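You operate a simulated robot arm through the tools that you are given. There is no shell and no other tool. Be economical: measure what you need, move in short steps, check, and stop when the job is done.

You run a simulated two-armed robot. Do the job below in one go: nothing can be reset, and whatever is moved stays where it is left.

Task
Take the green bearing and put it on top of the yellow cone. Put one of the brass weights from the long table on the table top in front of the ring board. Put the small potato net on the top of the cupboard away on the blue rack shelf over the bays. Push the yellow drawer shut. Fetch the small green sack that says "onions" from the top of the cupboard and stand it on the left side of the blue table top. Carry the small black crate with both arms and set it on the right end of the grading table. Take the bulb box from the top shelf of the blue rack and put it on the blue rack shelf over the bays. Any order will do. Set down upright: brass weight, small green sack, bulb box.

It is judged by the outcome, as a careful person would: the job done as asked, and still so three seconds after it is handed in. It fails if anything else is knocked over, pushed out of place, dropped, spilled or broken.

Robot
Two 7-joint arms with three-finger grippers on one trunk, on a base that drives. Base frame: it is fixed to the floor where the robot stands at the start and does not move with it; the origin is under the middle of the robot, x ahead of it, y to its left, z up; the surface under the hand at the start is at about z = 0.78. Readings come in m, rad, newtons and seconds.
The left shoulder is at the start at [0.07, 0.146, 1.137], the right one opposite. With the tool pointing down near the work surface each hand reaches from about 0.28 to 0.68 m from the robot's upright axis, wherever it stands, measured 20 degrees to its own side. Places, roughly: blue rack shelf over the bays [-8.4, -0.1, 1]; brass weight [1, -0.25, 0.75]; bulb box [-8.25, -0.25, 1.75]; green bearing (7x7x3 cm) [0.5, -0.1, 0.8]; left side of the blue table top (17x52 cm) [-3.04, 2.64, 1.4]; right end of the grading table [-3.1, 0.2, 0.9]; small black crate [-5.75, -0.25, 0.5]; small green sack [-3, -1.5, 1]; small potato net [-2.5, -1.5, 1]; table top in front of the ring board (17x38 cm) [-1.26, 0.58, 0.9]; yellow cone [0.75, 0.25, 0.75]; yellow drawer [-2.7, -1.2, 0.8]. Payload 2.2 kg a hand.
The tool frame of a hand sits at the grasp point between the pads (the TCP): z along the fingers, y along the line on which they close. The tips reach 0.028 m beyond it. Largest opening 0.102 m; the body of the gripper starts 0.071 m behind the TCP.
Orientation is told as [roll, pitch, yaw] about the base's x, y, z axes, in that order, counted from this pose: with the fingers straight down and closing along the base's y, the tool's x points along the base's -x, its y along +y and its z along -z.

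Tools
- The arms move only by the tool jog_arm. It takes "left_rows", "right_rows" or both (then of equal length, played together; a hand with none holds still); each is a list of rows, each a list of 7 numbers: the gripper command, from -1 (shut) to 1 (fully open), values between in proportion, then the shift along the base's x, y, z in units of 50 mm (1.0 is 50 mm), then the turn, a rotation vector about the base's x, y, z in units of 8 degrees (1.0 is 8 degrees). In form: [[hand, x, y, z, wx, wy, wz], ...]. A call has 1 to 20 rows; each row shifts and turns the commanded pose from where the row before left it. A call with a number of a shift or a turn outside -1 to 1 is refused whole. A row lasts 0.2 s, in which the tool goes at most 0.05 m and 0.15 rad; a call with a longer step from one row to the next is refused whole, and so is a gripper value outside its range. Where a pose cannot be reached the arm comes as near as it can. A force on the tool above 40 N (or 10 N above the force at the start of the call, whichever is more), or a blocked arm, ends the call early, and 0.2 s more pass. The fingers move at their own pace and stop on an object; they squeeze with about 30 N. The grip force told is the motor's: it shows also when the fingers shut on nothing. Time passes only in rows, and 0.2 s behind the last, so rows that do not move let the fingers close. It gives the time, the measured TCP pose, the force on the tool (base axes), the opening and the grip force at its end, in the units of the frame above (readings bear some noise), with the torque about the TCP (base axes, N m) and any sound that the robot's microphone picked up.
- Cameras (640 x 400 px; columns grow to the right, rows downward): "scene" is now at [0.1356, -0.0064, 1.3623]; the picture's right is [-0.08, -1.00, 0.00], its down [-0.61, 0.05, -0.79] and it looks along [0.79, -0.06, -0.61] (base axes); focal length 253 px, centre (320, 200). "left" rides on the left gripper at [0.072, 0.038, -0.086] in its tool frame; the picture's right is [-0.46, 0.89, 0.00], its down [-0.60, -0.32, -0.73] and it looks along [-0.65, -0.34, 0.68] (tool axes); focal length 256 px, centre (320, 200). "right" rides on the right gripper at [0.069, 0.044, -0.086] in its tool frame; the picture's right is [-0.53, 0.85, 0.00], its down [-0.58, -0.36, -0.73] and it looks along [-0.62, -0.39, 0.68] (tool axes); focal length 256 px, centre (320, 200). There is no depth. A picture from a camera that has moved, and an enlarged one, comes with that camera's place and axes in the base frame and with its lens.
- grab_frame(camera): a new picture of that camera. It takes no simulated time.
- move_column(by): slides the trunk up (or, below 0, down) by that many m; the arms and the scene camera ride with it, the base frame stays. It gives what a move gives, with no picture.
- roll_base(legs): drives the robot by 1 to 6 legs, each [ahead, left, turn to the left] in m, m and rad, along the robot's own axes; the way and the turn of a leg run together, so that a leg with both is an arc; at most 1.5 m and 3.142 rad a leg. The arms and the cameras ride along, it lands a little off, and it stops where it bumps. It gives what a move gives.
- head_to(pan, tilt): turns the head with the scene camera to pan (to the left, within 1.501 rad either way) and tilt (down, from -0.506 to 1.204), counted from straight ahead of the robot. It gives what a move gives.
- enlarge(camera, box): a new picture of the part [left, top, right, bottom] of that camera's present view, enlarged. It takes no simulated time.
- sign_off(): hands the job in; it is judged then, once.

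Go step by step. Nothing tells you exact positions but the pictures and the camera data: compare them with the known pose of the tool, close in by small moves and look again before you grip or let go. The budget is 186 turns and 166 pictures, counting those below and the enlarged ones. Unless the task says otherwise, let go and move clear before handing in.

The tools are called after "Call:" by a JSON object that holds its "method" and its "body". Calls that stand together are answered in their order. jog_arm: Moves the arms, as the interface text tells. Its arguments: {"type":"object","properties":{"left_rows":{"type":"array","items":{"type":"array","items":{"type":"number"}}},"right_rows":{"type":"array","items":{"type":"array","items":{"type":"number"}}}},"required":[]} The other tools are called the same way: move_column (by) slides the trunk up or down; roll_base (legs) drives the base; head_to (pan, tilt) turns the head that bears the scene camera; grab_frame (camera) takes a picture; enlarge (camera, box) takes an enlarged picture of a part of a camera's view; sign_off () hands the job in.

At the start:

```text
clock: 0.0
left_position: [0.4507, 0.158, 1.1033]
left_tcp_rot: [-0.001, 0.001, 0.0]
left_force: [0.4, -1.1, 0.6]
left_ft_torque: [0.02, -0.01, 0.02]
left_finger_gap: 0.1023
left_grip_force: 0.0
right_position: [0.5142, -0.2093, 1.1249]
right_tcp_rot: [0.0, 0.0, 0.0]
right_force: [0.2, 0.1, 0.6]
right_ft_torque: [-0.04, -0.02, 0.05]
right_finger_gap: 0.1021
right_grip_force: 0.1
trunk travel left (down, up): [-0.675, 0.265]
robot x, y, heading: [-0.001, -0.002, 0.007]
head pan, tilt: [-0.082, 0.661]
```

scene: 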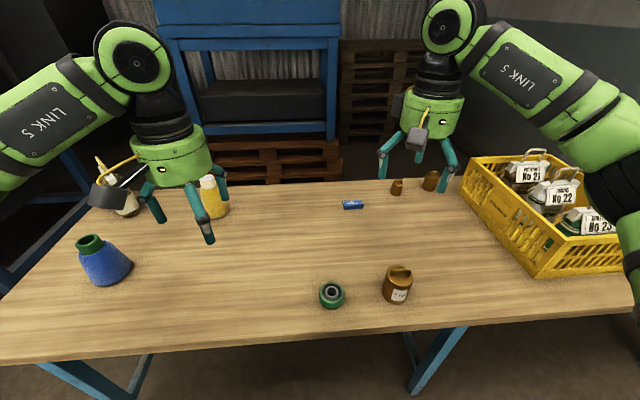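
right: 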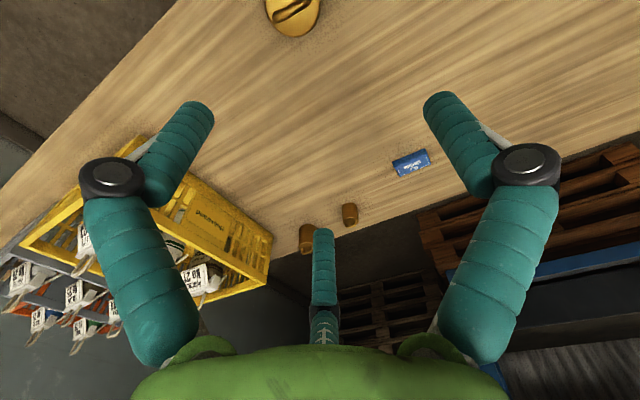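
left: 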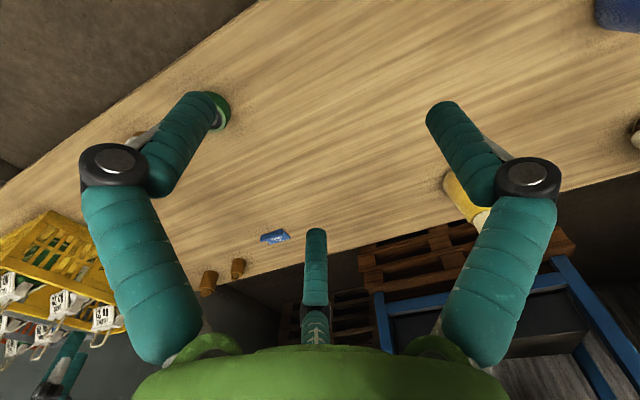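

I see the long table with the green bearing, several brass weights and a yellow thing that may be the cone, partly hidden by the left hand. I will look closer at these first.

Call:
{"method": "enlarge", "body": {"camera": "scene", "box": [280, 160, 480, 320]}}

Call:
{"method": "enlarge", "body": {"camera": "scene", "box": [60, 140, 260, 300]}}

```text
2.50 times, centred on (380, 240) of scene
camera zoom: at [0.1356, -0.0064, 1.3623], right [-0.08, -1.0, 0.0], down [-0.61, 0.05, -0.79], along [0.79, -0.06, -0.61], focal length 634 px, centre (170, 100)
```

zoom: 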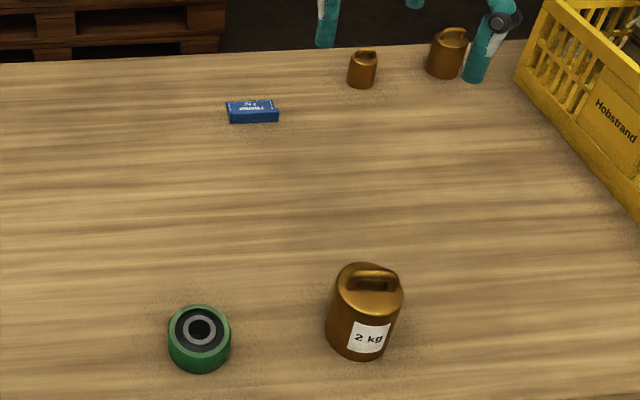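

```text
2.50 times, centred on (160, 220) of scene
camera zoom: at [0.1356, -0.0064, 1.3623], right [-0.08, -1.0, 0.0], down [-0.61, 0.05, -0.79], along [0.79, -0.06, -0.61], focal length 634 px, centre (720, 150)
```

zoom: 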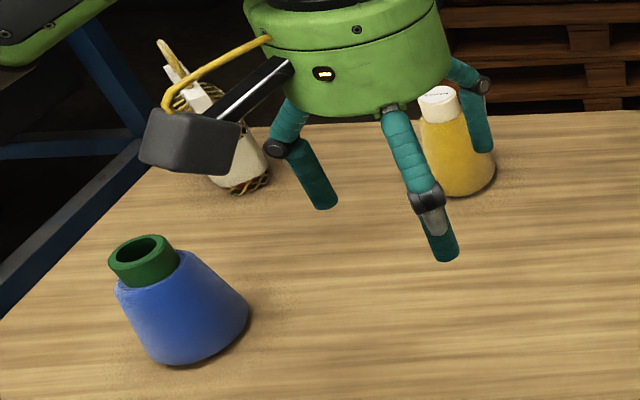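

The bearing sits at about (0.48, -0.06), the yellow cone at about (0.83, 0.30) with its top near z 0.93. I'll bring the left hand over the bearing, moving the right hand aside.

Call:
{"method": "jog_arm", "body": {"left_rows": [[1, 0.1, -0.73, -0.5, 0, 0, 0], [1, 0.1, -0.73, -0.5, 0, 0, 0], [1, 0.1, -0.73, -0.5, 0, 0, 0], [1, 0.1, -0.73, -0.5, 0, 0, 0], [1, 0.1, -0.73, -0.5, 0, 0, 0], [1, 0.1, -0.73, -0.5, 0, 0, 0]], "right_rows": [[1, 0, -0.5, 0, 0, 0, 0], [1, 0, -0.5, 0, 0, 0, 0], [1, 0, -0.5, 0, 0, 0, 0], [1, 0, -0.5, 0, 0, 0, 0], [1, 0, -0.5, 0, 0, 0, 0], [1, 0, -0.5, 0, 0, 0, 0]]}}

Call:
{"method": "grab_frame", "body": {"camera": "scene"}}

Call:
{"method": "grab_frame", "body": {"camera": "left"}}

```text
clock: 1.4
left_position: [0.481, -0.0619, 0.9537]
left_tcp_rot: [0.002, -0.001, 0.0]
left_force: [0.2, -0.2, 0.1]
left_ft_torque: [0.03, -0.02, 0.02]
left_finger_gap: 0.1019
left_grip_force: 0.1
right_position: [0.5138, -0.3589, 1.1248]
right_tcp_rot: [0.001, 0.001, 0.0]
right_force: [-0.8, -0.5, -0.1]
right_ft_torque: [0.03, -0.01, -0.02]
right_finger_gap: 0.1019
right_grip_force: 0.1
trunk travel left (down, up): [-0.675, 0.265]
robot x, y, heading: [-0.0015, -0.0025, 0.0]
head pan, tilt: [-0.082, 0.661]
```

```text
160 pictures are left
camera scene: at [0.136, -0.0092, 1.3622], right [-0.08, -1.0, 0.0], down [-0.61, 0.05, -0.79], along [0.79, -0.06, -0.62], focal length 253 px, centre (320, 200)
```

scene: 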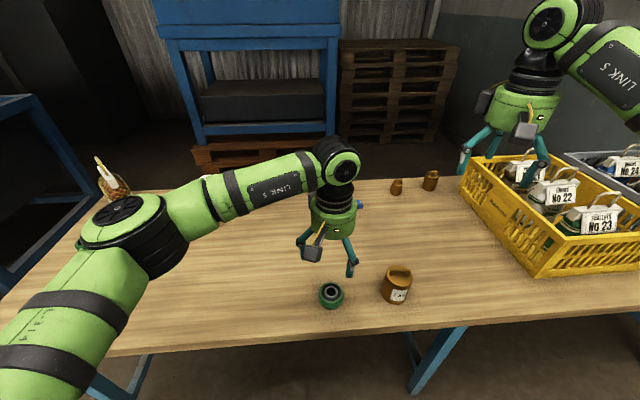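

```text
159 pictures are left
camera left: at [0.4087, -0.025, 1.0401], right [0.46, 0.89, 0.0], down [0.6, -0.32, 0.73], along [0.65, -0.34, -0.68], focal length 256 px, centre (320, 200)
```

left: 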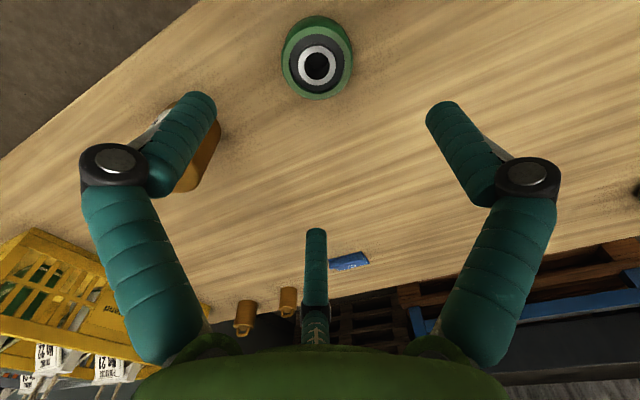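

The hand is over the bearing, which both cameras place at about (0.480, -0.064). I'll go down and grip it.

Call:
{"method": "jog_arm", "body": {"left_rows": [[1, 0, -0.05, -0.9, 0, 0, 0], [1, 0, 0, -0.9, 0, 0, 0], [1, 0, 0, -0.6, 0, 0, 0], [1, 0, 0, -0.35, 0, 0, 0], [1, 0, 0, 0, 0, 0, 0]]}}

Call:
{"method": "grab_frame", "body": {"camera": "left"}}

```text
clock: 2.6
left_position: [0.4801, -0.0639, 0.8174]
left_tcp_rot: [0.001, -0.001, -0.001]
left_force: [0.1, 0.4, 0.4]
left_ft_torque: [0.01, 0.0, 0.0]
left_finger_gap: 0.102
left_grip_force: 0.0
right_position: [0.5144, -0.3557, 1.126]
right_tcp_rot: [-0.001, 0.0, 0.0]
right_force: [0.1, -0.1, 0.2]
right_ft_torque: [0.01, 0.01, -0.03]
right_finger_gap: 0.1019
right_grip_force: 0.0
trunk travel left (down, up): [-0.675, 0.265]
robot x, y, heading: [-0.0013, 0.0005, -0.002]
head pan, tilt: [-0.082, 0.661]
```

```text
158 pictures are left
camera left: at [0.4066, -0.0269, 0.9034], right [0.46, 0.89, 0.0], down [0.6, -0.32, 0.73], along [0.65, -0.34, -0.68], focal length 256 px, centre (320, 200)
```

left: 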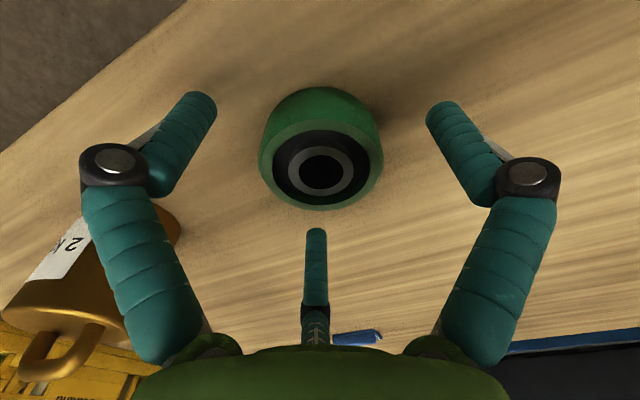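

Call:
{"method": "jog_arm", "body": {"left_rows": [[1, 0, 0, -0.1, 0, 0, 0], [-1, 0, 0, 0, 0, 0, 0], [-1, 0, 0, 0, 0, 0, 0], [-1, 0, 0, 0, 0, 0, 0]]}}

Call:
{"method": "grab_frame", "body": {"camera": "left"}}

```text
clock: 3.6
left_position: [0.4799, -0.0641, 0.8141]
left_tcp_rot: [-0.002, -0.004, 0.0]
left_force: [4.9, -1.2, 11.4]
left_ft_torque: [-0.05, -0.05, -0.1]
left_finger_gap: 0.061
left_grip_force: 29.8
right_position: [0.5137, -0.3555, 1.1271]
right_tcp_rot: [0.001, -0.001, -0.001]
right_force: [0.3, -1.1, 0.0]
right_ft_torque: [0.01, 0.02, 0.01]
right_finger_gap: 0.1021
right_grip_force: 0.1
trunk travel left (down, up): [-0.675, 0.265]
robot x, y, heading: [0.0017, -0.0011, 0.002]
head pan, tilt: [-0.082, 0.661]
```

```text
157 pictures are left
camera left: at [0.4076, -0.0265, 0.8995], right [0.46, 0.89, 0.0], down [0.6, -0.32, 0.73], along [0.65, -0.34, -0.68], focal length 256 px, centre (320, 200)
```

left: 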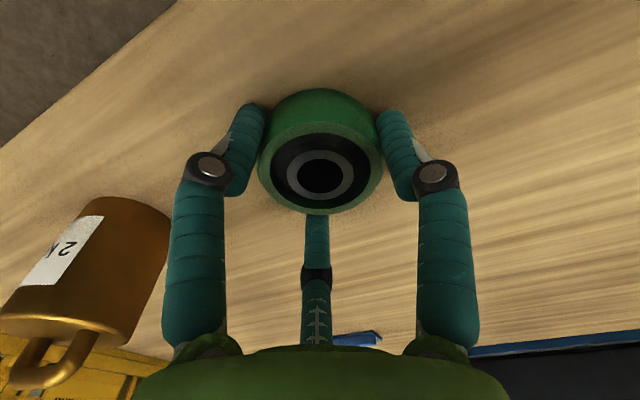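

Gripped. I'll lift it to about z 1.08 and swing left toward the cone, then look again.

Call:
{"method": "jog_arm", "body": {"left_rows": [[-1, 0, 0, 0.6, 0, 0, 0], [-1, 0, 0, 1, 0, 0, 0], [-1, 0, 0, 1, 0, 0, 0], [-1, 0, 0, 1, 0, 0, 0], [-1, 0, 0, 1, 0, 0, 0], [-1, 0, 0.7, 0.7, 0, 0, 0], [-1, 0, 1, 0, 0, 0, 0], [-1, 0, 1, 0, 0, 0, 0], [-1, 0, 1, 0, 0, 0, 0], [-1, 0, 1, 0, 0, 0, 0]]}}

Call:
{"method": "grab_frame", "body": {"camera": "left"}}

Call:
{"method": "grab_frame", "body": {"camera": "scene"}}

```text
clock: 5.8
left_position: [0.4772, 0.1765, 1.0713]
left_tcp_rot: [-0.001, 0.0, -0.002]
left_force: [-0.7, 0.8, -0.3]
left_ft_torque: [-0.01, -0.01, 0.0]
left_finger_gap: 0.002
left_grip_force: 30.1
right_position: [0.5135, -0.3523, 1.1275]
right_tcp_rot: [-0.002, 0.001, -0.001]
right_force: [-1.0, -0.8, 1.0]
right_ft_torque: [-0.05, 0.03, 0.01]
right_finger_gap: 0.1019
right_grip_force: 0.0
trunk travel left (down, up): [-0.675, 0.265]
robot x, y, heading: [-0.0041, -0.0042, 0.001]
head pan, tilt: [-0.082, 0.661]
```

```text
156 pictures are left
camera left: at [0.4045, 0.2141, 1.1584], right [0.47, 0.88, 0.0], down [0.6, -0.32, 0.73], along [0.65, -0.34, -0.68], focal length 256 px, centre (320, 200)
```

left: 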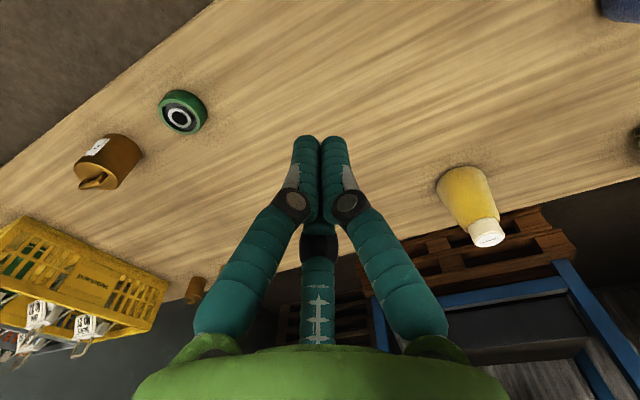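

```text
155 pictures are left
camera scene: at [0.1351, -0.0035, 1.3624], right [-0.08, -1.0, 0.0], down [-0.61, 0.05, -0.79], along [0.79, -0.07, -0.61], focal length 253 px, centre (320, 200)
```

scene: 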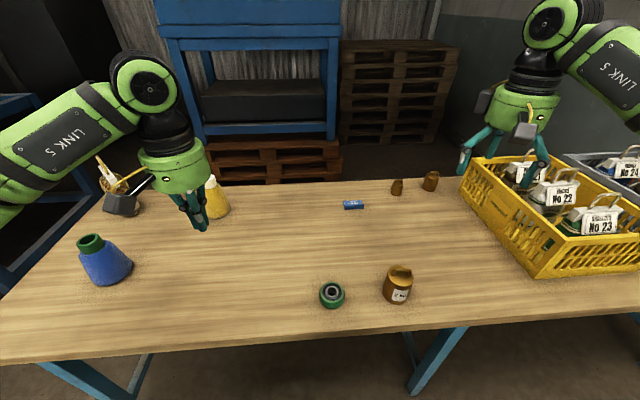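

The bearing slipped out of the shallow grip and still stands where it was. I'll go back, reach lower until the tips nearly touch the table, and grip again.

Call:
{"method": "jog_arm", "body": {"left_rows": [[1, 0.02, -0.97, 0, 0, 0, 0], [1, 0.02, -0.97, 0, 0, 0, 0], [1, 0.02, -0.97, -0.5, 0, 0, 0], [1, 0.02, -0.97, -0.8, 0, 0, 0], [1, 0, -0.94, -0.8, 0, 0, 0], [1, 0, 0, -0.9, 0, 0, 0], [1, 0, 0, -0.9, 0, 0, 0], [1, 0, 0, -0.9, 0, 0, 0], [1, 0, 0, -0.3, 0, 0, 0], [1, 0, 0, -0.1, 0, 0, 0], [1, 0, 0, -0.05, 0, 0, 0], [1, 0, 0, -0.04, 0, 0, 0], [1, 0, 0, -0.04, 0, 0, 0]]}}

```text
refused: row 3 steps farther than a row can; nothing moved
```

Call:
{"method": "jog_arm", "body": {"left_rows": [[1, 0.02, -0.97, 0, 0, 0, 0], [1, 0.02, -0.97, 0, 0, 0, 0], [1, 0.02, -0.97, 0, 0, 0, 0], [1, 0.02, -0.97, 0, 0, 0, 0], [1, 0, -0.94, 0, 0, 0, 0], [1, 0, 0, -1, 0, 0, 0], [1, 0, 0, -1, 0, 0, 0], [1, 0, 0, -1, 0, 0, 0], [1, 0, 0, -1, 0, 0, 0], [1, 0, 0, -0.9, 0, 0, 0], [1, 0, 0, -0.2, 0, 0, 0], [1, 0, 0, -0.1, 0, 0, 0], [1, 0, 0, -0.04, 0, 0, 0], [1, 0, 0, 0, 0, 0, 0]]}}

Call:
{"method": "grab_frame", "body": {"camera": "left"}}

```text
clock: 8.8
left_position: [0.4856, -0.0691, 0.8139]
left_tcp_rot: [0.001, -0.001, -0.001]
left_force: [0.4, -0.8, 0.0]
left_ft_torque: [0.02, 0.0, -0.03]
left_finger_gap: 0.102
left_grip_force: 0.1
right_position: [0.5144, -0.3545, 1.1268]
right_tcp_rot: [-0.001, 0.0, 0.0]
right_force: [0.0, -0.5, -0.5]
right_ft_torque: [0.0, -0.02, -0.02]
right_finger_gap: 0.102
right_grip_force: 0.0
trunk travel left (down, up): [-0.675, 0.265]
robot x, y, heading: [-0.0018, -0.0003, 0.004]
head pan, tilt: [-0.082, 0.661]
```

```text
154 pictures are left
camera left: at [0.4132, -0.0327, 0.9001], right [0.46, 0.89, 0.0], down [0.6, -0.32, 0.73], along [0.65, -0.34, -0.68], focal length 256 px, centre (320, 200)
```

left: 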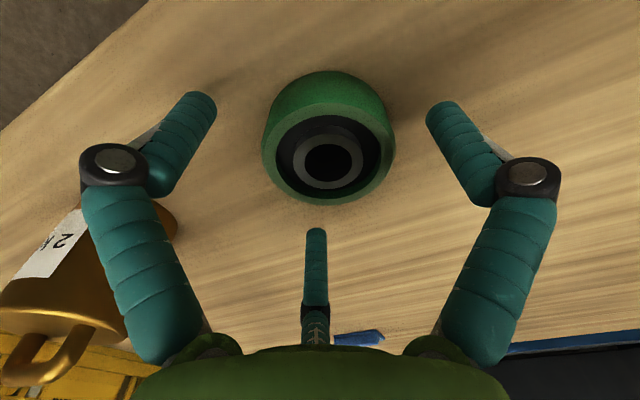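

Call:
{"method": "jog_arm", "body": {"left_rows": [[1, -0.08, 0.11, -0.05, 0, 0, 0], [1, 0, 0, -0.05, 0, 0, 0], [1, 0, 0, -0.04, 0, 0, 0], [1, 0, 0, 0, 0, 0, 0]]}}

Call:
{"method": "enlarge", "body": {"camera": "scene", "box": [280, 240, 400, 315]}}

```text
clock: 9.8
left_position: [0.4803, -0.0635, 0.8063]
left_tcp_rot: [0.001, 0.0, 0.0]
left_force: [0.6, 0.2, 0.2]
left_ft_torque: [-0.01, 0.02, 0.0]
left_finger_gap: 0.102
left_grip_force: 0.0
right_position: [0.5138, -0.3562, 1.1266]
right_tcp_rot: [0.0, -0.001, 0.0]
right_force: [1.5, 0.1, 0.8]
right_ft_torque: [0.01, -0.01, 0.01]
right_finger_gap: 0.1019
right_grip_force: 0.1
trunk travel left (down, up): [-0.675, 0.265]
robot x, y, heading: [0.002, -0.0006, -0.004]
head pan, tilt: [-0.082, 0.661]
```

```text
5.33 times, centred on (340, 278) of scene
camera zoom: at [0.1355, -0.0063, 1.3623], right [-0.08, -1.0, 0.0], down [-0.61, 0.05, -0.79], along [0.79, -0.06, -0.61], focal length 1352 px, centre (213, -213)
```

zoom: 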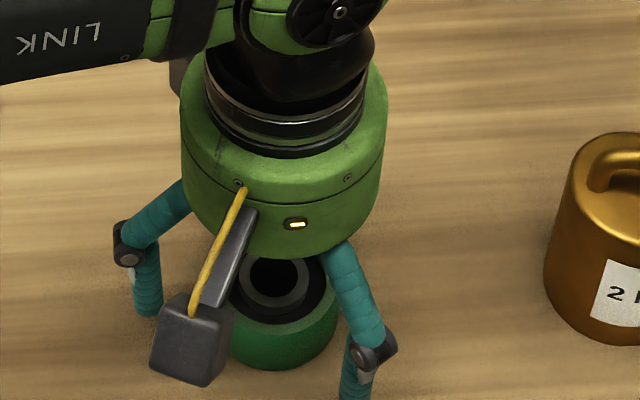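

Call:
{"method": "jog_arm", "body": {"left_rows": [[1, 0, 0, -0.05, 0, 0, 0], [1, 0, 0, -0.04, 0, 0, 0], [1, 0, 0, 0, 0, 0, 0], [-1, 0, 0, 0, 0, 0, 0], [-1, 0, 0, 0, 0, 0, 0], [-1, 0, 0, 0, 0, 0, 0]]}}

Call:
{"method": "grab_frame", "body": {"camera": "left"}}

```text
clock: 11.2
left_position: [0.4809, -0.0649, 0.805]
left_tcp_rot: [-0.004, -0.006, 0.003]
left_force: [6.2, 1.7, 27.7]
left_ft_torque: [0.09, 0.62, 0.01]
left_finger_gap: 0.061
left_grip_force: 30.1
right_position: [0.5124, -0.3554, 1.1284]
right_tcp_rot: [0.0, -0.002, -0.001]
right_force: [0.2, 0.4, 0.1]
right_ft_torque: [0.0, 0.0, 0.04]
right_finger_gap: 0.1023
right_grip_force: 0.1
trunk travel left (down, up): [-0.675, 0.265]
robot x, y, heading: [0.0029, 0.0013, 0.001]
head pan, tilt: [-0.082, 0.661]
```

```text
152 pictures are left
camera left: at [0.4079, -0.0271, 0.8913], right [0.46, 0.89, 0.0], down [0.6, -0.31, 0.74], along [0.65, -0.34, -0.68], focal length 256 px, centre (320, 200)
```

left: 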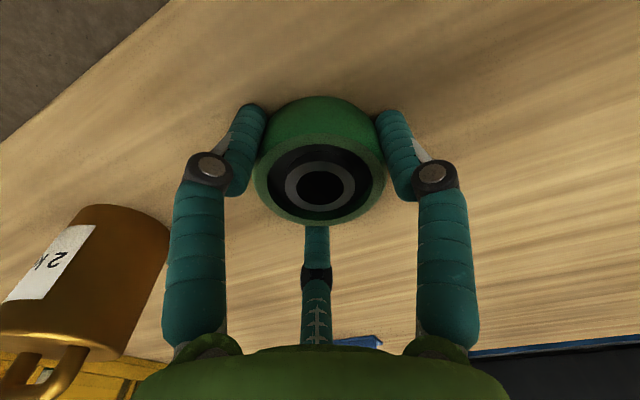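

The tips now touch the table with the bearing between the fingers. I'll lift slowly and check the hold.

Call:
{"method": "jog_arm", "body": {"left_rows": [[-1, 0, 0, 0.08, 0, 0, 0], [-1, 0, 0, 0.1, 0, 0, 0], [-1, 0, 0, 0.15, 0, 0, 0], [-1, 0, 0, 0.2, 0, 0, 0]]}}

Call:
{"method": "grab_frame", "body": {"camera": "left"}}

```text
clock: 12.2
left_position: [0.4796, -0.0644, 0.8278]
left_tcp_rot: [-0.001, 0.003, -0.001]
left_force: [0.8, 0.0, -2.9]
left_ft_torque: [0.02, 0.02, 0.0]
left_finger_gap: 0.0608
left_grip_force: 30.3
right_position: [0.5141, -0.3574, 1.1258]
right_tcp_rot: [0.0, 0.0, 0.0]
right_force: [0.2, -0.4, 0.6]
right_ft_torque: [-0.05, -0.01, -0.02]
right_finger_gap: 0.102
right_grip_force: 0.1
trunk travel left (down, up): [-0.675, 0.265]
robot x, y, heading: [-0.0022, -0.0006, 0.0]
head pan, tilt: [-0.082, 0.661]
```

```text
151 pictures are left
camera left: at [0.4075, -0.0266, 0.9138], right [0.47, 0.89, 0.0], down [0.6, -0.32, 0.73], along [0.65, -0.34, -0.68], focal length 256 px, centre (320, 200)
```

left: 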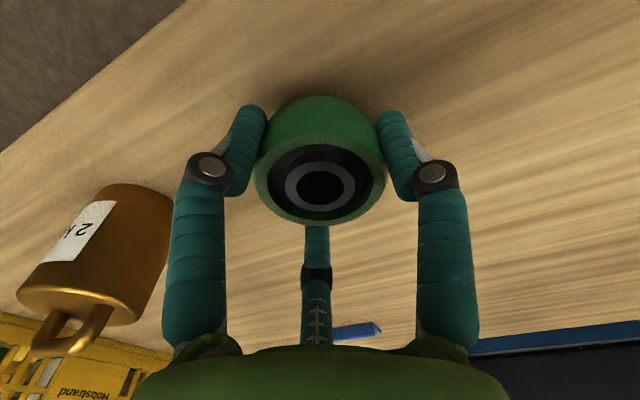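

Held this time (about 3 N). I'll raise it gently to z 1.05 and carry it left.

Call:
{"method": "jog_arm", "body": {"left_rows": [[-1, 0, 0, 0.3, 0, 0, 0], [-1, 0, 0, 0.5, 0, 0, 0], [-1, 0, 0, 0.6, 0, 0, 0], [-1, 0, 0, 0.6, 0, 0, 0], [-1, 0, 0, 0.6, 0, 0, 0], [-1, 0, 0, 0.6, 0, 0, 0], [-1, 0, 0, 0.6, 0, 0, 0], [-1, 0, 0, 0.4, 0, 0, 0], [-1, 0, 0.4, 0.3, 0, 0, 0], [-1, 0, 0.6, 0, 0, 0, 0], [-1, 0, 0.6, 0, 0, 0, 0], [-1, 0, 0.6, 0, 0, 0, 0], [-1, 0, 0.6, 0, 0, 0, 0], [-1, 0, 0.6, 0, 0, 0, 0], [-1, 0, 0.6, 0, 0, 0, 0], [-1, 0, 0.6, 0, 0, 0, 0], [-1, 0, 0.4, 0, 0, 0, 0]]}}

Call:
{"method": "grab_frame", "body": {"camera": "left"}}

Call:
{"method": "head_to", "body": {"pan": 0.35, "tilt": 1.0}}

Call:
{"method": "grab_frame", "body": {"camera": "scene"}}

```text
clock: 15.8
left_position: [0.4798, 0.1865, 1.0539]
left_tcp_rot: [0.0, 0.0, -0.001]
left_force: [-0.3, 0.1, -2.5]
left_ft_torque: [-0.02, 0.02, 0.01]
left_finger_gap: 0.0604
left_grip_force: 30.3
right_position: [0.514, -0.354, 1.1278]
right_tcp_rot: [-0.001, 0.001, -0.002]
right_force: [-0.2, -0.7, 0.0]
right_ft_torque: [0.02, 0.01, 0.03]
right_finger_gap: 0.1019
right_grip_force: 0.1
trunk travel left (down, up): [-0.675, 0.265]
robot x, y, heading: [0.0027, 0.0035, -0.002]
head pan, tilt: [-0.082, 0.661]
```

```text
150 pictures are left
camera left: at [0.4072, 0.2229, 1.1393], right [0.47, 0.89, 0.0], down [0.6, -0.32, 0.73], along [0.65, -0.34, -0.68], focal length 256 px, centre (320, 200)
```

left: 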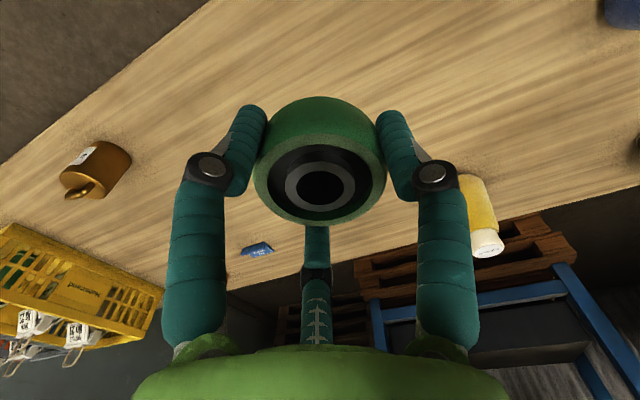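

```text
clock: 16.7
left_position: [0.4803, 0.1839, 1.0529]
left_tcp_rot: [0.0, 0.0, -0.001]
left_force: [0.1, -0.3, -2.6]
left_ft_torque: [0.05, 0.02, 0.01]
left_finger_gap: 0.0605
left_grip_force: 30.1
right_position: [0.5148, -0.356, 1.126]
right_tcp_rot: [0.0, 0.0, -0.001]
right_force: [-0.3, 0.3, -0.8]
right_ft_torque: [-0.03, 0.02, 0.01]
right_finger_gap: 0.1021
right_grip_force: 0.0
trunk travel left (down, up): [-0.675, 0.265]
robot x, y, heading: [0.0002, -0.0042, -0.004]
head pan, tilt: [0.351, 1.0]
```

```text
149 pictures are left
camera scene: at [0.1155, 0.0247, 1.3357], right [0.34, -0.94, 0.0], down [-0.79, -0.29, -0.54], along [0.51, 0.19, -0.84], focal length 253 px, centre (320, 200)
```

scene: 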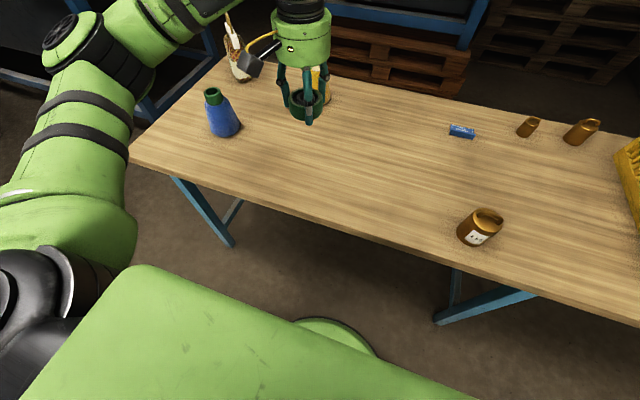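

The bearing is held, and there is about 0.15 m of room between my body and the table edge. I'll raise the right hand out of the way and drive 0.15 m ahead to bring the cone within reach.

Call:
{"method": "jog_arm", "body": {"right_rows": [[1, -0.5, 0.3, 0.6, 0, 0, 0], [1, -0.5, 0.3, 0.6, 0, 0, 0], [1, -0.5, 0.3, 0.6, 0, 0, 0], [1, -0.5, 0.3, 0.6, 0, 0, 0]]}}

Call:
{"method": "roll_base", "body": {"legs": [[0.15, 0, 0]]}}

Call:
{"method": "head_to", "body": {"pan": 0.35, "tilt": 0.75}}

Call:
{"method": "grab_frame", "body": {"camera": "scene"}}

Call:
{"method": "grab_frame", "body": {"camera": "left"}}

```text
clock: 17.7
left_position: [0.4782, 0.1855, 1.0526]
left_tcp_rot: [-0.002, -0.003, 0.0]
left_force: [0.4, 0.2, -4.2]
left_ft_torque: [0.01, -0.04, -0.03]
left_finger_gap: 0.0606
left_grip_force: 30.0
right_position: [0.4112, -0.294, 1.2493]
right_tcp_rot: [-0.002, -0.002, 0.0]
right_force: [0.0, 0.2, -0.1]
right_ft_torque: [0.0, -0.04, 0.02]
right_finger_gap: 0.1017
right_grip_force: 0.1
trunk travel left (down, up): [-0.675, 0.265]
robot x, y, heading: [0.0004, 0.0028, -0.0]
head pan, tilt: [0.351, 1.0]
```

```text
clock: 19.1
left_position: [0.6252, 0.1836, 1.054]
left_tcp_rot: [0.0, -0.001, -0.002]
left_force: [0.6, -0.4, -3.2]
left_ft_torque: [0.0, -0.03, 0.03]
left_finger_gap: 0.0609
left_grip_force: 29.7
right_position: [0.5568, -0.299, 1.2498]
right_tcp_rot: [-0.001, -0.003, -0.002]
right_force: [-0.6, 0.2, 0.2]
right_ft_torque: [0.0, -0.02, -0.02]
right_finger_gap: 0.1019
right_grip_force: 0.1
trunk travel left (down, up): [-0.675, 0.265]
robot x, y, heading: [0.1527, -0.0007, -0.002]
head pan, tilt: [0.351, 1.0]
```

```text
clock: 19.8
left_position: [0.6273, 0.1832, 1.0527]
left_tcp_rot: [-0.001, 0.001, 0.0]
left_force: [0.3, 0.1, -3.3]
left_ft_torque: [0.03, 0.02, 0.0]
left_finger_gap: 0.0607
left_grip_force: 29.7
right_position: [0.56, -0.2971, 1.2482]
right_tcp_rot: [0.001, 0.0, -0.002]
right_force: [-0.2, -0.5, -0.3]
right_ft_torque: [0.0, -0.01, 0.02]
right_finger_gap: 0.102
right_grip_force: 0.0
trunk travel left (down, up): [-0.675, 0.265]
robot x, y, heading: [0.1486, -0.0004, 0.001]
head pan, tilt: [0.351, 0.75]
```

```text
148 pictures are left
camera scene: at [0.275, 0.029, 1.3546], right [0.34, -0.94, 0.0], down [-0.64, -0.23, -0.73], along [0.69, 0.25, -0.68], focal length 253 px, centre (320, 200)
```

scene: 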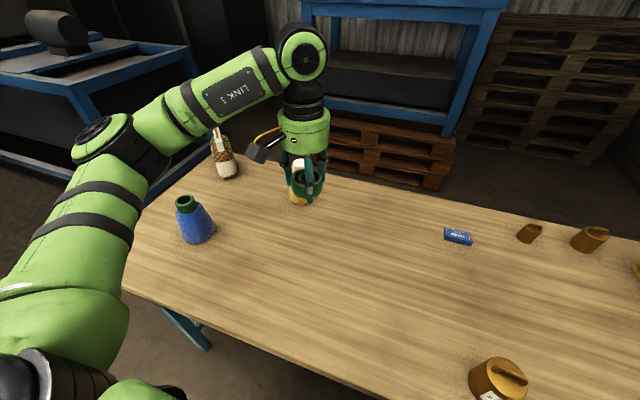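

```text
147 pictures are left
camera left: at [0.5547, 0.2209, 1.1391], right [0.47, 0.88, 0.0], down [0.6, -0.32, 0.73], along [0.65, -0.34, -0.68], focal length 256 px, centre (320, 200)
```

left: 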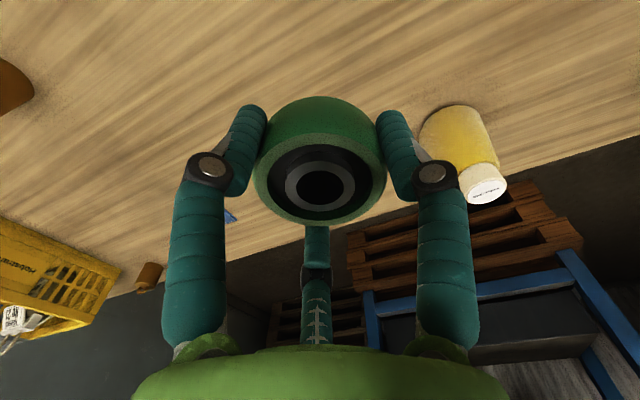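

I need a clean look at the cone top, so I'll shift the held bearing to the left of the line of sight and look with both cameras.

Call:
{"method": "jog_arm", "body": {"left_rows": [[-1, 0, 0.4, 0.1, 0, 0, 0], [-1, 0, 0.6, 0.1, 0, 0, 0], [-1, 0, 0.6, 0, 0, 0, 0], [-1, 0, 0.6, 0, 0, 0, 0], [-1, 0, 0.6, 0, 0, 0, 0], [-1, 0, 0.4, 0, 0, 0, 0]]}}

Call:
{"method": "enlarge", "body": {"camera": "scene", "box": [220, 140, 380, 240]}}

Call:
{"method": "grab_frame", "body": {"camera": "left"}}

```text
clock: 21.2
left_position: [0.6251, 0.3458, 1.0654]
left_tcp_rot: [-0.001, 0.0, -0.004]
left_force: [0.8, 0.3, -3.7]
left_ft_torque: [-0.01, -0.01, 0.0]
left_finger_gap: 0.0607
left_grip_force: 29.9
right_position: [0.5601, -0.2967, 1.2482]
right_tcp_rot: [0.0, -0.001, -0.003]
right_force: [0.7, -0.7, -0.8]
right_ft_torque: [0.0, 0.0, 0.03]
right_finger_gap: 0.1021
right_grip_force: 0.1
trunk travel left (down, up): [-0.675, 0.265]
robot x, y, heading: [0.1463, -0.0004, -0.001]
head pan, tilt: [0.351, 0.75]
```

```text
4.00 times, centred on (300, 190) of scene
camera zoom: at [0.2738, 0.0299, 1.3548], right [0.34, -0.94, 0.0], down [-0.64, -0.23, -0.73], along [0.69, 0.25, -0.68], focal length 1014 px, centre (400, 240)
```

zoom: 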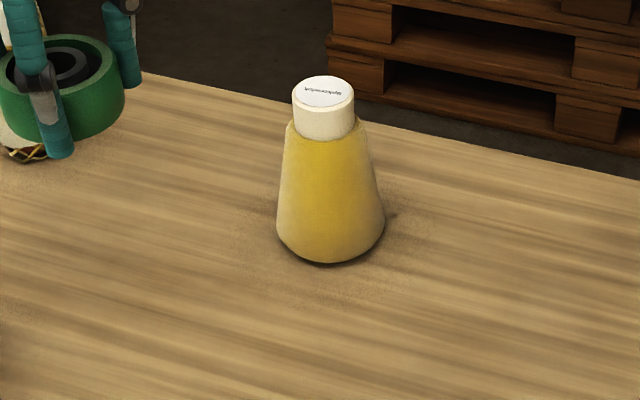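

```text
145 pictures are left
camera left: at [0.5538, 0.3821, 1.151], right [0.47, 0.88, 0.0], down [0.6, -0.32, 0.73], along [0.65, -0.34, -0.68], focal length 256 px, centre (320, 200)
```

left: 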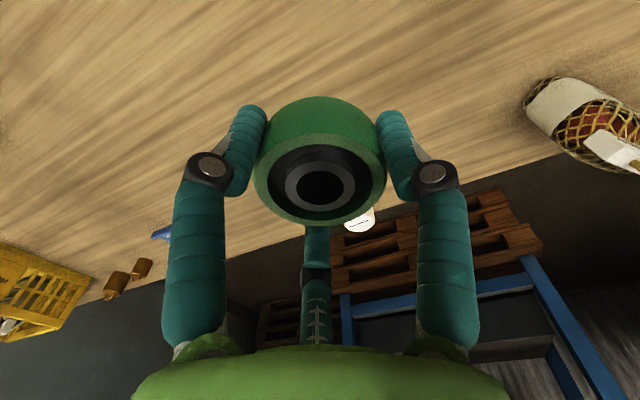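

The cone stands at about (0.851, 0.302) with its flat white top at z ≈ 0.914. I'll bring the bearing above it, staying high.

Call:
{"method": "jog_arm", "body": {"left_rows": [[-1, 0.3, -0.11, -0.05, 0, 0, 0], [-1, 0.55, -0.11, -0.05, 0, 0, 0], [-1, 0.6, -0.11, -0.1, 0, 0, 0], [-1, 0.6, -0.11, -0.1, 0, 0, 0], [-1, 0.6, -0.11, -0.1, 0, 0, 0], [-1, 0.6, -0.11, -0.1, 0, 0, 0], [-1, 0.6, -0.11, -0.1, 0, 0, 0], [-1, 0.4, -0.11, -0.1, 0, 0, 0], [-1, 0.27, 0, 0, 0, 0, 0], [-1, 0, 0, 0, 0, 0, 0]]}}

Call:
{"method": "enlarge", "body": {"camera": "scene", "box": [220, 140, 380, 240]}}

Call:
{"method": "grab_frame", "body": {"camera": "left"}}

```text
clock: 23.4
left_position: [0.7717, 0.3111, 1.0321]
left_tcp_rot: [0.001, -0.002, 0.001]
left_force: [-0.2, -0.7, -3.7]
left_ft_torque: [-0.02, 0.02, -0.01]
left_finger_gap: 0.0608
left_grip_force: 30.4
left hand out of reach, approached as far as the arm can: row 6, 7, 8, 9
right_position: [0.5589, -0.2972, 1.2488]
right_tcp_rot: [0.0, 0.001, 0.0]
right_force: [0.1, 0.1, 0.6]
right_ft_torque: [-0.01, 0.01, 0.02]
right_finger_gap: 0.102
right_grip_force: 0.1
trunk travel left (down, up): [-0.675, 0.265]
robot x, y, heading: [0.1465, 0.0002, 0.001]
head pan, tilt: [0.351, 0.75]
```

```text
4.00 times, centred on (300, 190) of scene
camera zoom: at [0.2743, 0.0293, 1.3547], right [0.34, -0.94, 0.0], down [-0.64, -0.23, -0.73], along [0.69, 0.25, -0.68], focal length 1014 px, centre (400, 240)
```

zoom: 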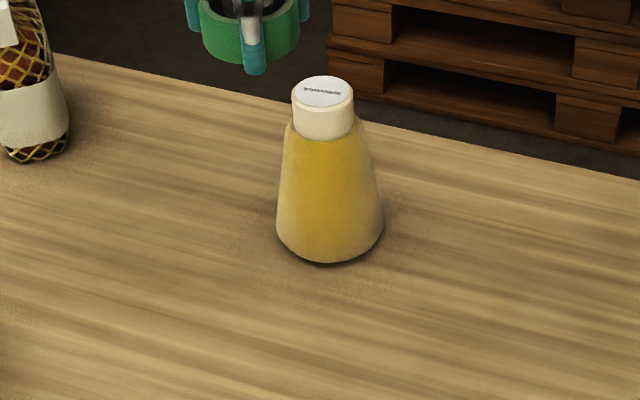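

```text
143 pictures are left
camera left: at [0.6988, 0.3478, 1.1171], right [0.47, 0.89, 0.0], down [0.6, -0.32, 0.73], along [0.65, -0.34, -0.68], focal length 256 px, centre (320, 200)
```

left: 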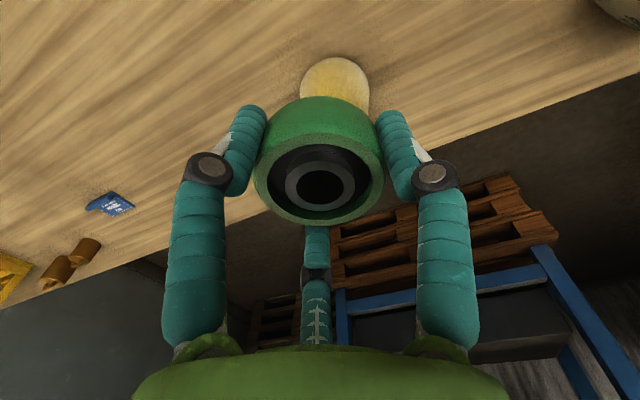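

Out of reach by about 8 cm, even with the hand still high above the table. I'll look down at my own body and the table edge to see how much room there is to get closer.

Call:
{"method": "head_to", "body": {"pan": 0.0, "tilt": 1.2}}

Call:
{"method": "grab_frame", "body": {"camera": "scene"}}

```text
clock: 24.3
left_position: [0.7719, 0.3102, 1.0314]
left_tcp_rot: [0.0, -0.003, 0.001]
left_force: [-0.5, 0.0, -3.1]
left_ft_torque: [0.0, 0.0, -0.01]
left_finger_gap: 0.0605
left_grip_force: 30.1
right_position: [0.5588, -0.2977, 1.2486]
right_tcp_rot: [0.0, -0.002, -0.002]
right_force: [0.2, 0.0, 0.1]
right_ft_torque: [0.0, 0.01, -0.02]
right_finger_gap: 0.1022
right_grip_force: 0.0
trunk travel left (down, up): [-0.675, 0.265]
robot x, y, heading: [0.1484, -0.001, 0.003]
head pan, tilt: [0.0, 1.201]
```

```text
142 pictures are left
camera scene: at [0.2523, 0.0007, 1.3231], right [0.0, -1.0, 0.0], down [-0.93, 0.0, -0.36], along [0.36, 0.0, -0.93], focal length 253 px, centre (320, 200)
```

scene: 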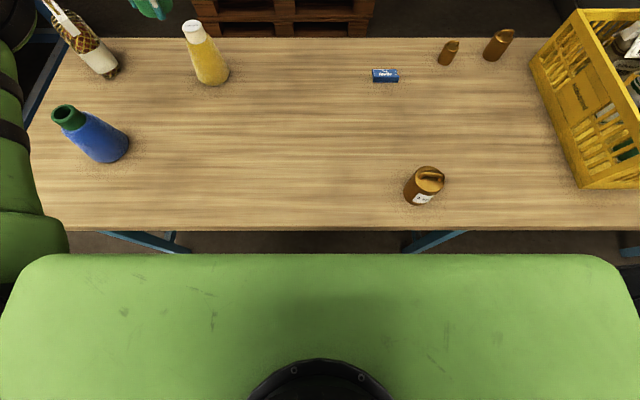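

My torso front is at x≈0.27 and the table edge at 0.39, so another 8 cm is safe. I'll drive that and line up above the cone.

Call:
{"method": "roll_base", "body": {"legs": [[0.085, 0, 0]]}}

Call:
{"method": "head_to", "body": {"pan": 0.45, "tilt": 0.7}}

Call:
{"method": "grab_frame", "body": {"camera": "scene"}}

Call:
{"method": "grab_frame", "body": {"camera": "left"}}

```text
clock: 25.4
left_position: [0.8539, 0.3113, 1.0321]
left_tcp_rot: [0.0, -0.004, 0.002]
left_force: [-0.1, -0.5, -4.1]
left_ft_torque: [0.02, 0.01, 0.0]
left_finger_gap: 0.0606
left_grip_force: 29.5
right_position: [0.6421, -0.298, 1.249]
right_tcp_rot: [-0.001, -0.002, 0.001]
right_force: [-0.1, 0.5, -0.3]
right_ft_torque: [0.02, 0.01, 0.0]
right_finger_gap: 0.102
right_grip_force: 0.0
trunk travel left (down, up): [-0.675, 0.265]
robot x, y, heading: [0.2313, -0.0012, -0.001]
head pan, tilt: [0.0, 1.201]
```

```text
clock: 26.3
left_position: [0.855, 0.311, 1.0323]
left_tcp_rot: [-0.001, -0.002, 0.001]
left_force: [0.0, 0.4, -3.4]
left_ft_torque: [-0.02, 0.01, -0.02]
left_finger_gap: 0.0607
left_grip_force: 30.5
right_position: [0.6445, -0.2966, 1.2486]
right_tcp_rot: [-0.001, -0.002, 0.0]
right_force: [-0.2, -0.3, -0.4]
right_ft_torque: [-0.04, -0.01, -0.02]
right_finger_gap: 0.1022
right_grip_force: 0.0
trunk travel left (down, up): [-0.675, 0.265]
robot x, y, heading: [0.2316, -0.0007, 0.002]
head pan, tilt: [0.45, 0.7]
```

```text
141 pictures are left
camera scene: at [0.3573, 0.0377, 1.359], right [0.43, -0.9, 0.0], down [-0.58, -0.28, -0.76], along [0.69, 0.33, -0.64], focal length 253 px, centre (320, 200)
```

scene: 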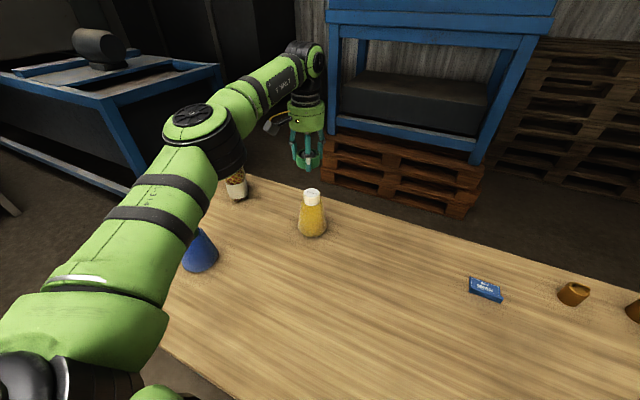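

```text
140 pictures are left
camera left: at [0.7825, 0.3487, 1.1176], right [0.46, 0.89, 0.0], down [0.6, -0.32, 0.73], along [0.65, -0.34, -0.68], focal length 256 px, centre (320, 200)
```

left: 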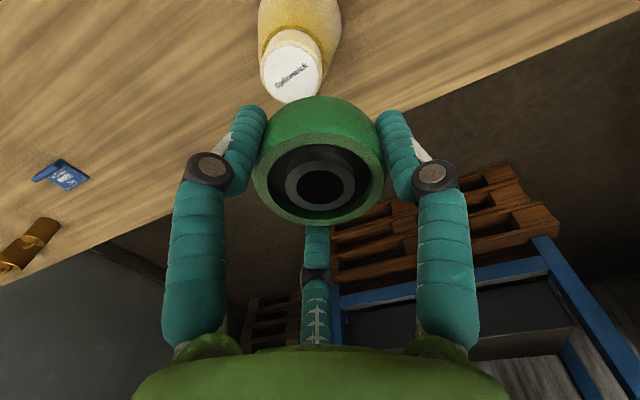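

Triangulating both views, the cone top is at about (0.838, 0.296, 0.926). I'll correct sideways and lower part of the way.

Call:
{"method": "jog_arm", "body": {"left_rows": [[-1, -0.17, -0.15, -0.1, 0, 0, 0], [-1, -0.16, -0.14, -0.2, 0, 0, 0], [-1, 0, 0, -0.3, 0, 0, 0], [-1, 0, 0, -0.2, 0, 0, 0], [-1, 0, 0, 0, 0, 0, 0]]}}

Call:
{"method": "enlarge", "body": {"camera": "scene", "box": [250, 130, 378, 210]}}

Call:
{"method": "grab_frame", "body": {"camera": "left"}}

```text
clock: 27.5
left_position: [0.8386, 0.2973, 0.9913]
left_tcp_rot: [0.0, -0.002, 0.002]
left_force: [-0.3, -0.1, -2.9]
left_ft_torque: [-0.01, -0.02, -0.01]
left_finger_gap: 0.0607
left_grip_force: 30.0
right_position: [0.6448, -0.2966, 1.2488]
right_tcp_rot: [-0.001, -0.001, 0.0]
right_force: [-0.4, 1.0, -0.3]
right_ft_torque: [0.05, 0.01, 0.0]
right_finger_gap: 0.1021
right_grip_force: 0.0
trunk travel left (down, up): [-0.675, 0.265]
robot x, y, heading: [0.2313, 0.0008, 0.002]
head pan, tilt: [0.45, 0.7]
```

```text
5.00 times, centred on (314, 170) of scene
camera zoom: at [0.3575, 0.0376, 1.359], right [0.44, -0.9, 0.0], down [-0.58, -0.28, -0.76], along [0.69, 0.33, -0.64], focal length 1267 px, centre (350, 350)
```

zoom: 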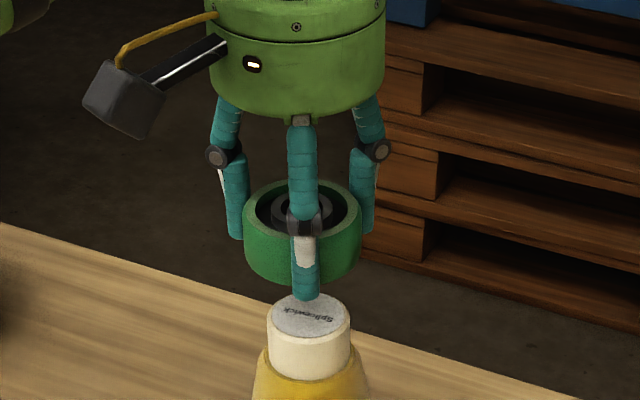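

```text
138 pictures are left
camera left: at [0.7663, 0.3344, 1.0776], right [0.46, 0.89, 0.0], down [0.6, -0.32, 0.73], along [0.65, -0.34, -0.68], focal length 256 px, centre (320, 200)
```

left: 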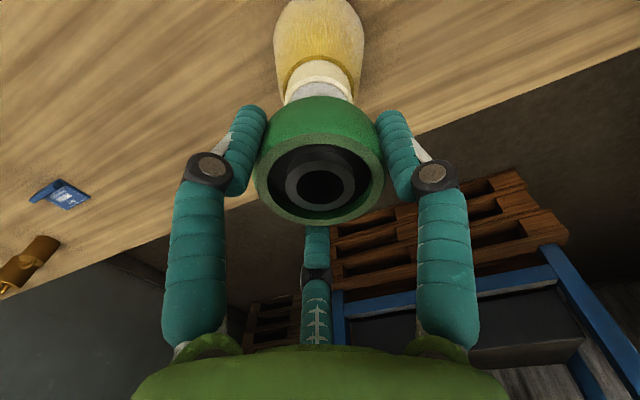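

Alignment is within a few millimetres. I'll lower gently to contact.

Call:
{"method": "jog_arm", "body": {"left_rows": [[-1, 0.02, -0.05, -0.25, 0, 0, 0], [-1, 0, 0, -0.2, 0, 0, 0], [-1, 0, 0, -0.1, 0, 0, 0], [-1, 0, 0, -0.08, 0, 0, 0], [-1, 0, 0, -0.06, 0, 0, 0], [-1, 0, 0, 0, 0, 0, 0]]}}

Call:
{"method": "enlarge", "body": {"camera": "scene", "box": [250, 130, 378, 210]}}

```text
clock: 28.9
left_position: [0.8405, 0.294, 0.9575]
left_tcp_rot: [0.002, -0.002, 0.002]
left_force: [-0.3, -0.3, -2.6]
left_ft_torque: [0.0, 0.0, 0.02]
left_finger_gap: 0.0605
left_grip_force: 30.0
right_position: [0.6448, -0.2968, 1.2492]
right_tcp_rot: [0.0, -0.001, -0.001]
right_force: [0.6, 0.1, 0.4]
right_ft_torque: [0.01, 0.01, 0.0]
right_finger_gap: 0.1021
right_grip_force: 0.1
trunk travel left (down, up): [-0.675, 0.265]
robot x, y, heading: [0.2356, 0.0028, -0.001]
head pan, tilt: [0.45, 0.7]
```

```text
5.00 times, centred on (314, 170) of scene
camera zoom: at [0.3577, 0.0377, 1.359], right [0.44, -0.9, 0.0], down [-0.58, -0.28, -0.76], along [0.69, 0.33, -0.64], focal length 1267 px, centre (350, 350)
```

zoom: 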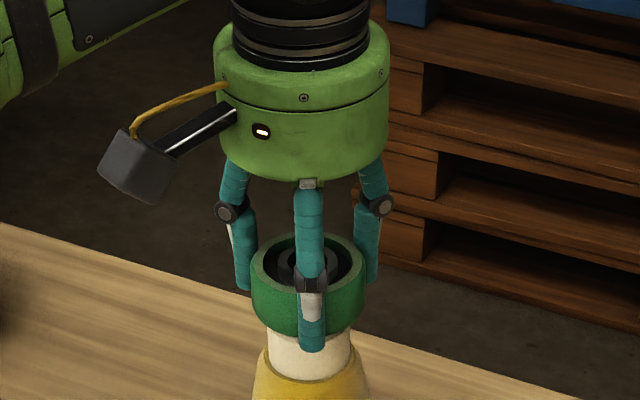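

Call:
{"method": "jog_arm", "body": {"left_rows": [[-1, 0, 0, -0.04, 0, 0, 0], [-1, 0, 0, -0.04, 0, 0, 0], [-1, 0, 0, -0.04, 0, 0, 0], [-1, 0, 0, 0, 0, 0, 0]]}}

Call:
{"method": "grab_frame", "body": {"camera": "left"}}

```text
clock: 29.9
left_position: [0.8393, 0.2943, 0.9509]
left_tcp_rot: [0.0, -0.001, 0.002]
left_force: [-0.1, 0.7, -2.9]
left_ft_torque: [0.0, -0.01, 0.01]
left_finger_gap: 0.0606
left_grip_force: 30.1
right_position: [0.6448, -0.2973, 1.2482]
right_tcp_rot: [0.0, -0.002, 0.0]
right_force: [0.6, -0.4, 0.1]
right_ft_torque: [-0.01, 0.01, 0.02]
right_finger_gap: 0.1021
right_grip_force: 0.1
trunk travel left (down, up): [-0.675, 0.265]
robot x, y, heading: [0.2305, 0.0, -0.003]
head pan, tilt: [0.45, 0.7]
```

```text
136 pictures are left
camera left: at [0.7677, 0.332, 1.0367], right [0.46, 0.89, 0.0], down [0.6, -0.32, 0.73], along [0.65, -0.34, -0.68], focal length 256 px, centre (320, 200)
```

left: 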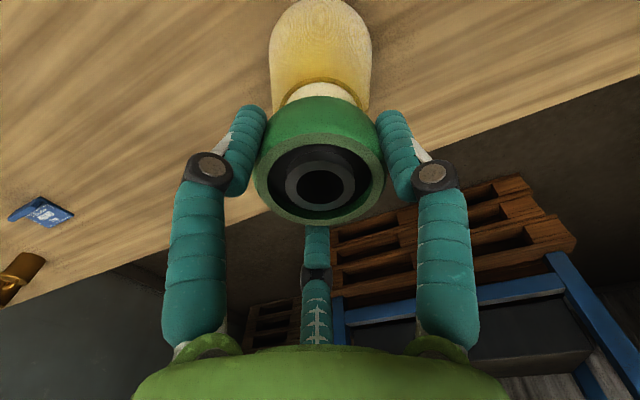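

No contact yet; I'll continue down in millimetre steps until the weight comes off the hand.

Call:
{"method": "jog_arm", "body": {"left_rows": [[-1, 0, 0, -0.04, 0, 0, 0], [-1, 0, 0, -0.04, 0, 0, 0], [-1, 0, 0, 0, 0, 0, 0]]}}

Call:
{"method": "enlarge", "body": {"camera": "scene", "box": [250, 130, 378, 210]}}

```text
clock: 30.7
left_position: [0.84, 0.2947, 0.9473]
left_tcp_rot: [0.0, -0.005, 0.002]
left_force: [2.5, 0.1, 5.6]
left_ft_torque: [-0.07, -0.06, 0.02]
left_finger_gap: 0.0608
left_grip_force: 29.8
right_position: [0.6446, -0.2973, 1.2496]
right_tcp_rot: [0.001, -0.002, -0.001]
right_force: [0.1, -0.1, -0.6]
right_ft_torque: [0.0, 0.01, 0.0]
right_finger_gap: 0.102
right_grip_force: 0.0
trunk travel left (down, up): [-0.675, 0.265]
robot x, y, heading: [0.2305, -0.0, -0.004]
head pan, tilt: [0.45, 0.7]
```

```text
5.00 times, centred on (314, 170) of scene
camera zoom: at [0.357, 0.0371, 1.3592], right [0.44, -0.9, 0.0], down [-0.58, -0.28, -0.77], along [0.69, 0.33, -0.64], focal length 1267 px, centre (350, 350)
```

zoom: 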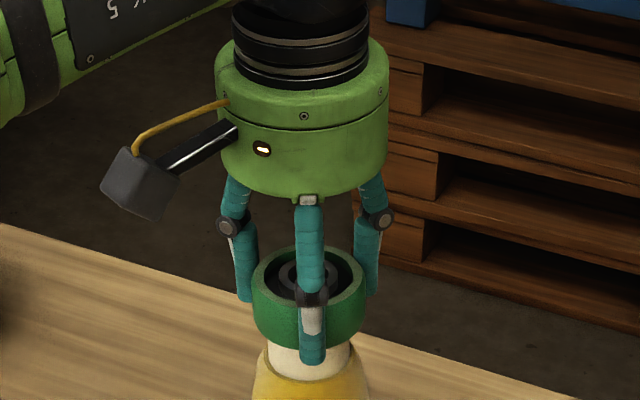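

The cone now carries it. I'll ease up a hair, open slowly and rise straight off.

Call:
{"method": "jog_arm", "body": {"left_rows": [[-1, 0, 0, 0.015, 0, 0, 0], [0.3, 0, 0, 0, 0, 0, 0], [0.6, 0, 0, 0, 0, 0, 0], [1, 0, 0, 0, 0, 0, 0], [1, 0, 0, 0, 0, 0, 0], [1, 0, 0, 0.3, 0, 0, 0], [1, 0, 0, 0.6, 0, 0, 0], [1, 0, 0, 0.8, 0, 0, 0], [1, 0, 0, 0.8, 0, 0, 0], [1, 0, 0, 0.8, 0, 0, 0], [1, 0, 0, 0.8, 0, 0, 0]]}}

Call:
{"method": "enlarge", "body": {"camera": "scene", "box": [250, 150, 378, 230]}}

```text
clock: 33.1
left_position: [0.8236, 0.306, 1.1435]
left_tcp_rot: [-0.001, -0.004, 0.002]
left_force: [-0.4, 0.3, 1.4]
left_ft_torque: [-0.02, -0.04, 0.02]
left_finger_gap: 0.1021
left_grip_force: 0.2
left hand out of reach, approached as far as the arm can: row 11
right_position: [0.6426, -0.2976, 1.2483]
right_tcp_rot: [-0.001, -0.002, 0.0]
right_force: [-0.8, -0.4, 0.5]
right_ft_torque: [-0.07, -0.05, 0.03]
right_finger_gap: 0.102
right_grip_force: 0.1
trunk travel left (down, up): [-0.675, 0.265]
robot x, y, heading: [0.2338, 0.0004, 0.001]
head pan, tilt: [0.45, 0.7]
```

```text
5.00 times, centred on (314, 190) of scene
camera zoom: at [0.3558, 0.038, 1.3591], right [0.44, -0.9, 0.0], down [-0.58, -0.28, -0.77], along [0.69, 0.33, -0.64], focal length 1267 px, centre (350, 250)
```

zoom: 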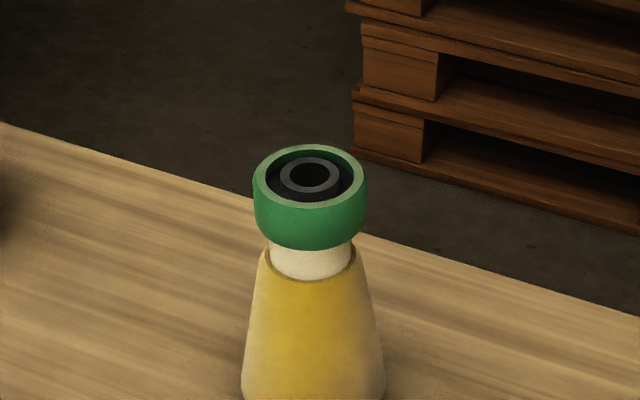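

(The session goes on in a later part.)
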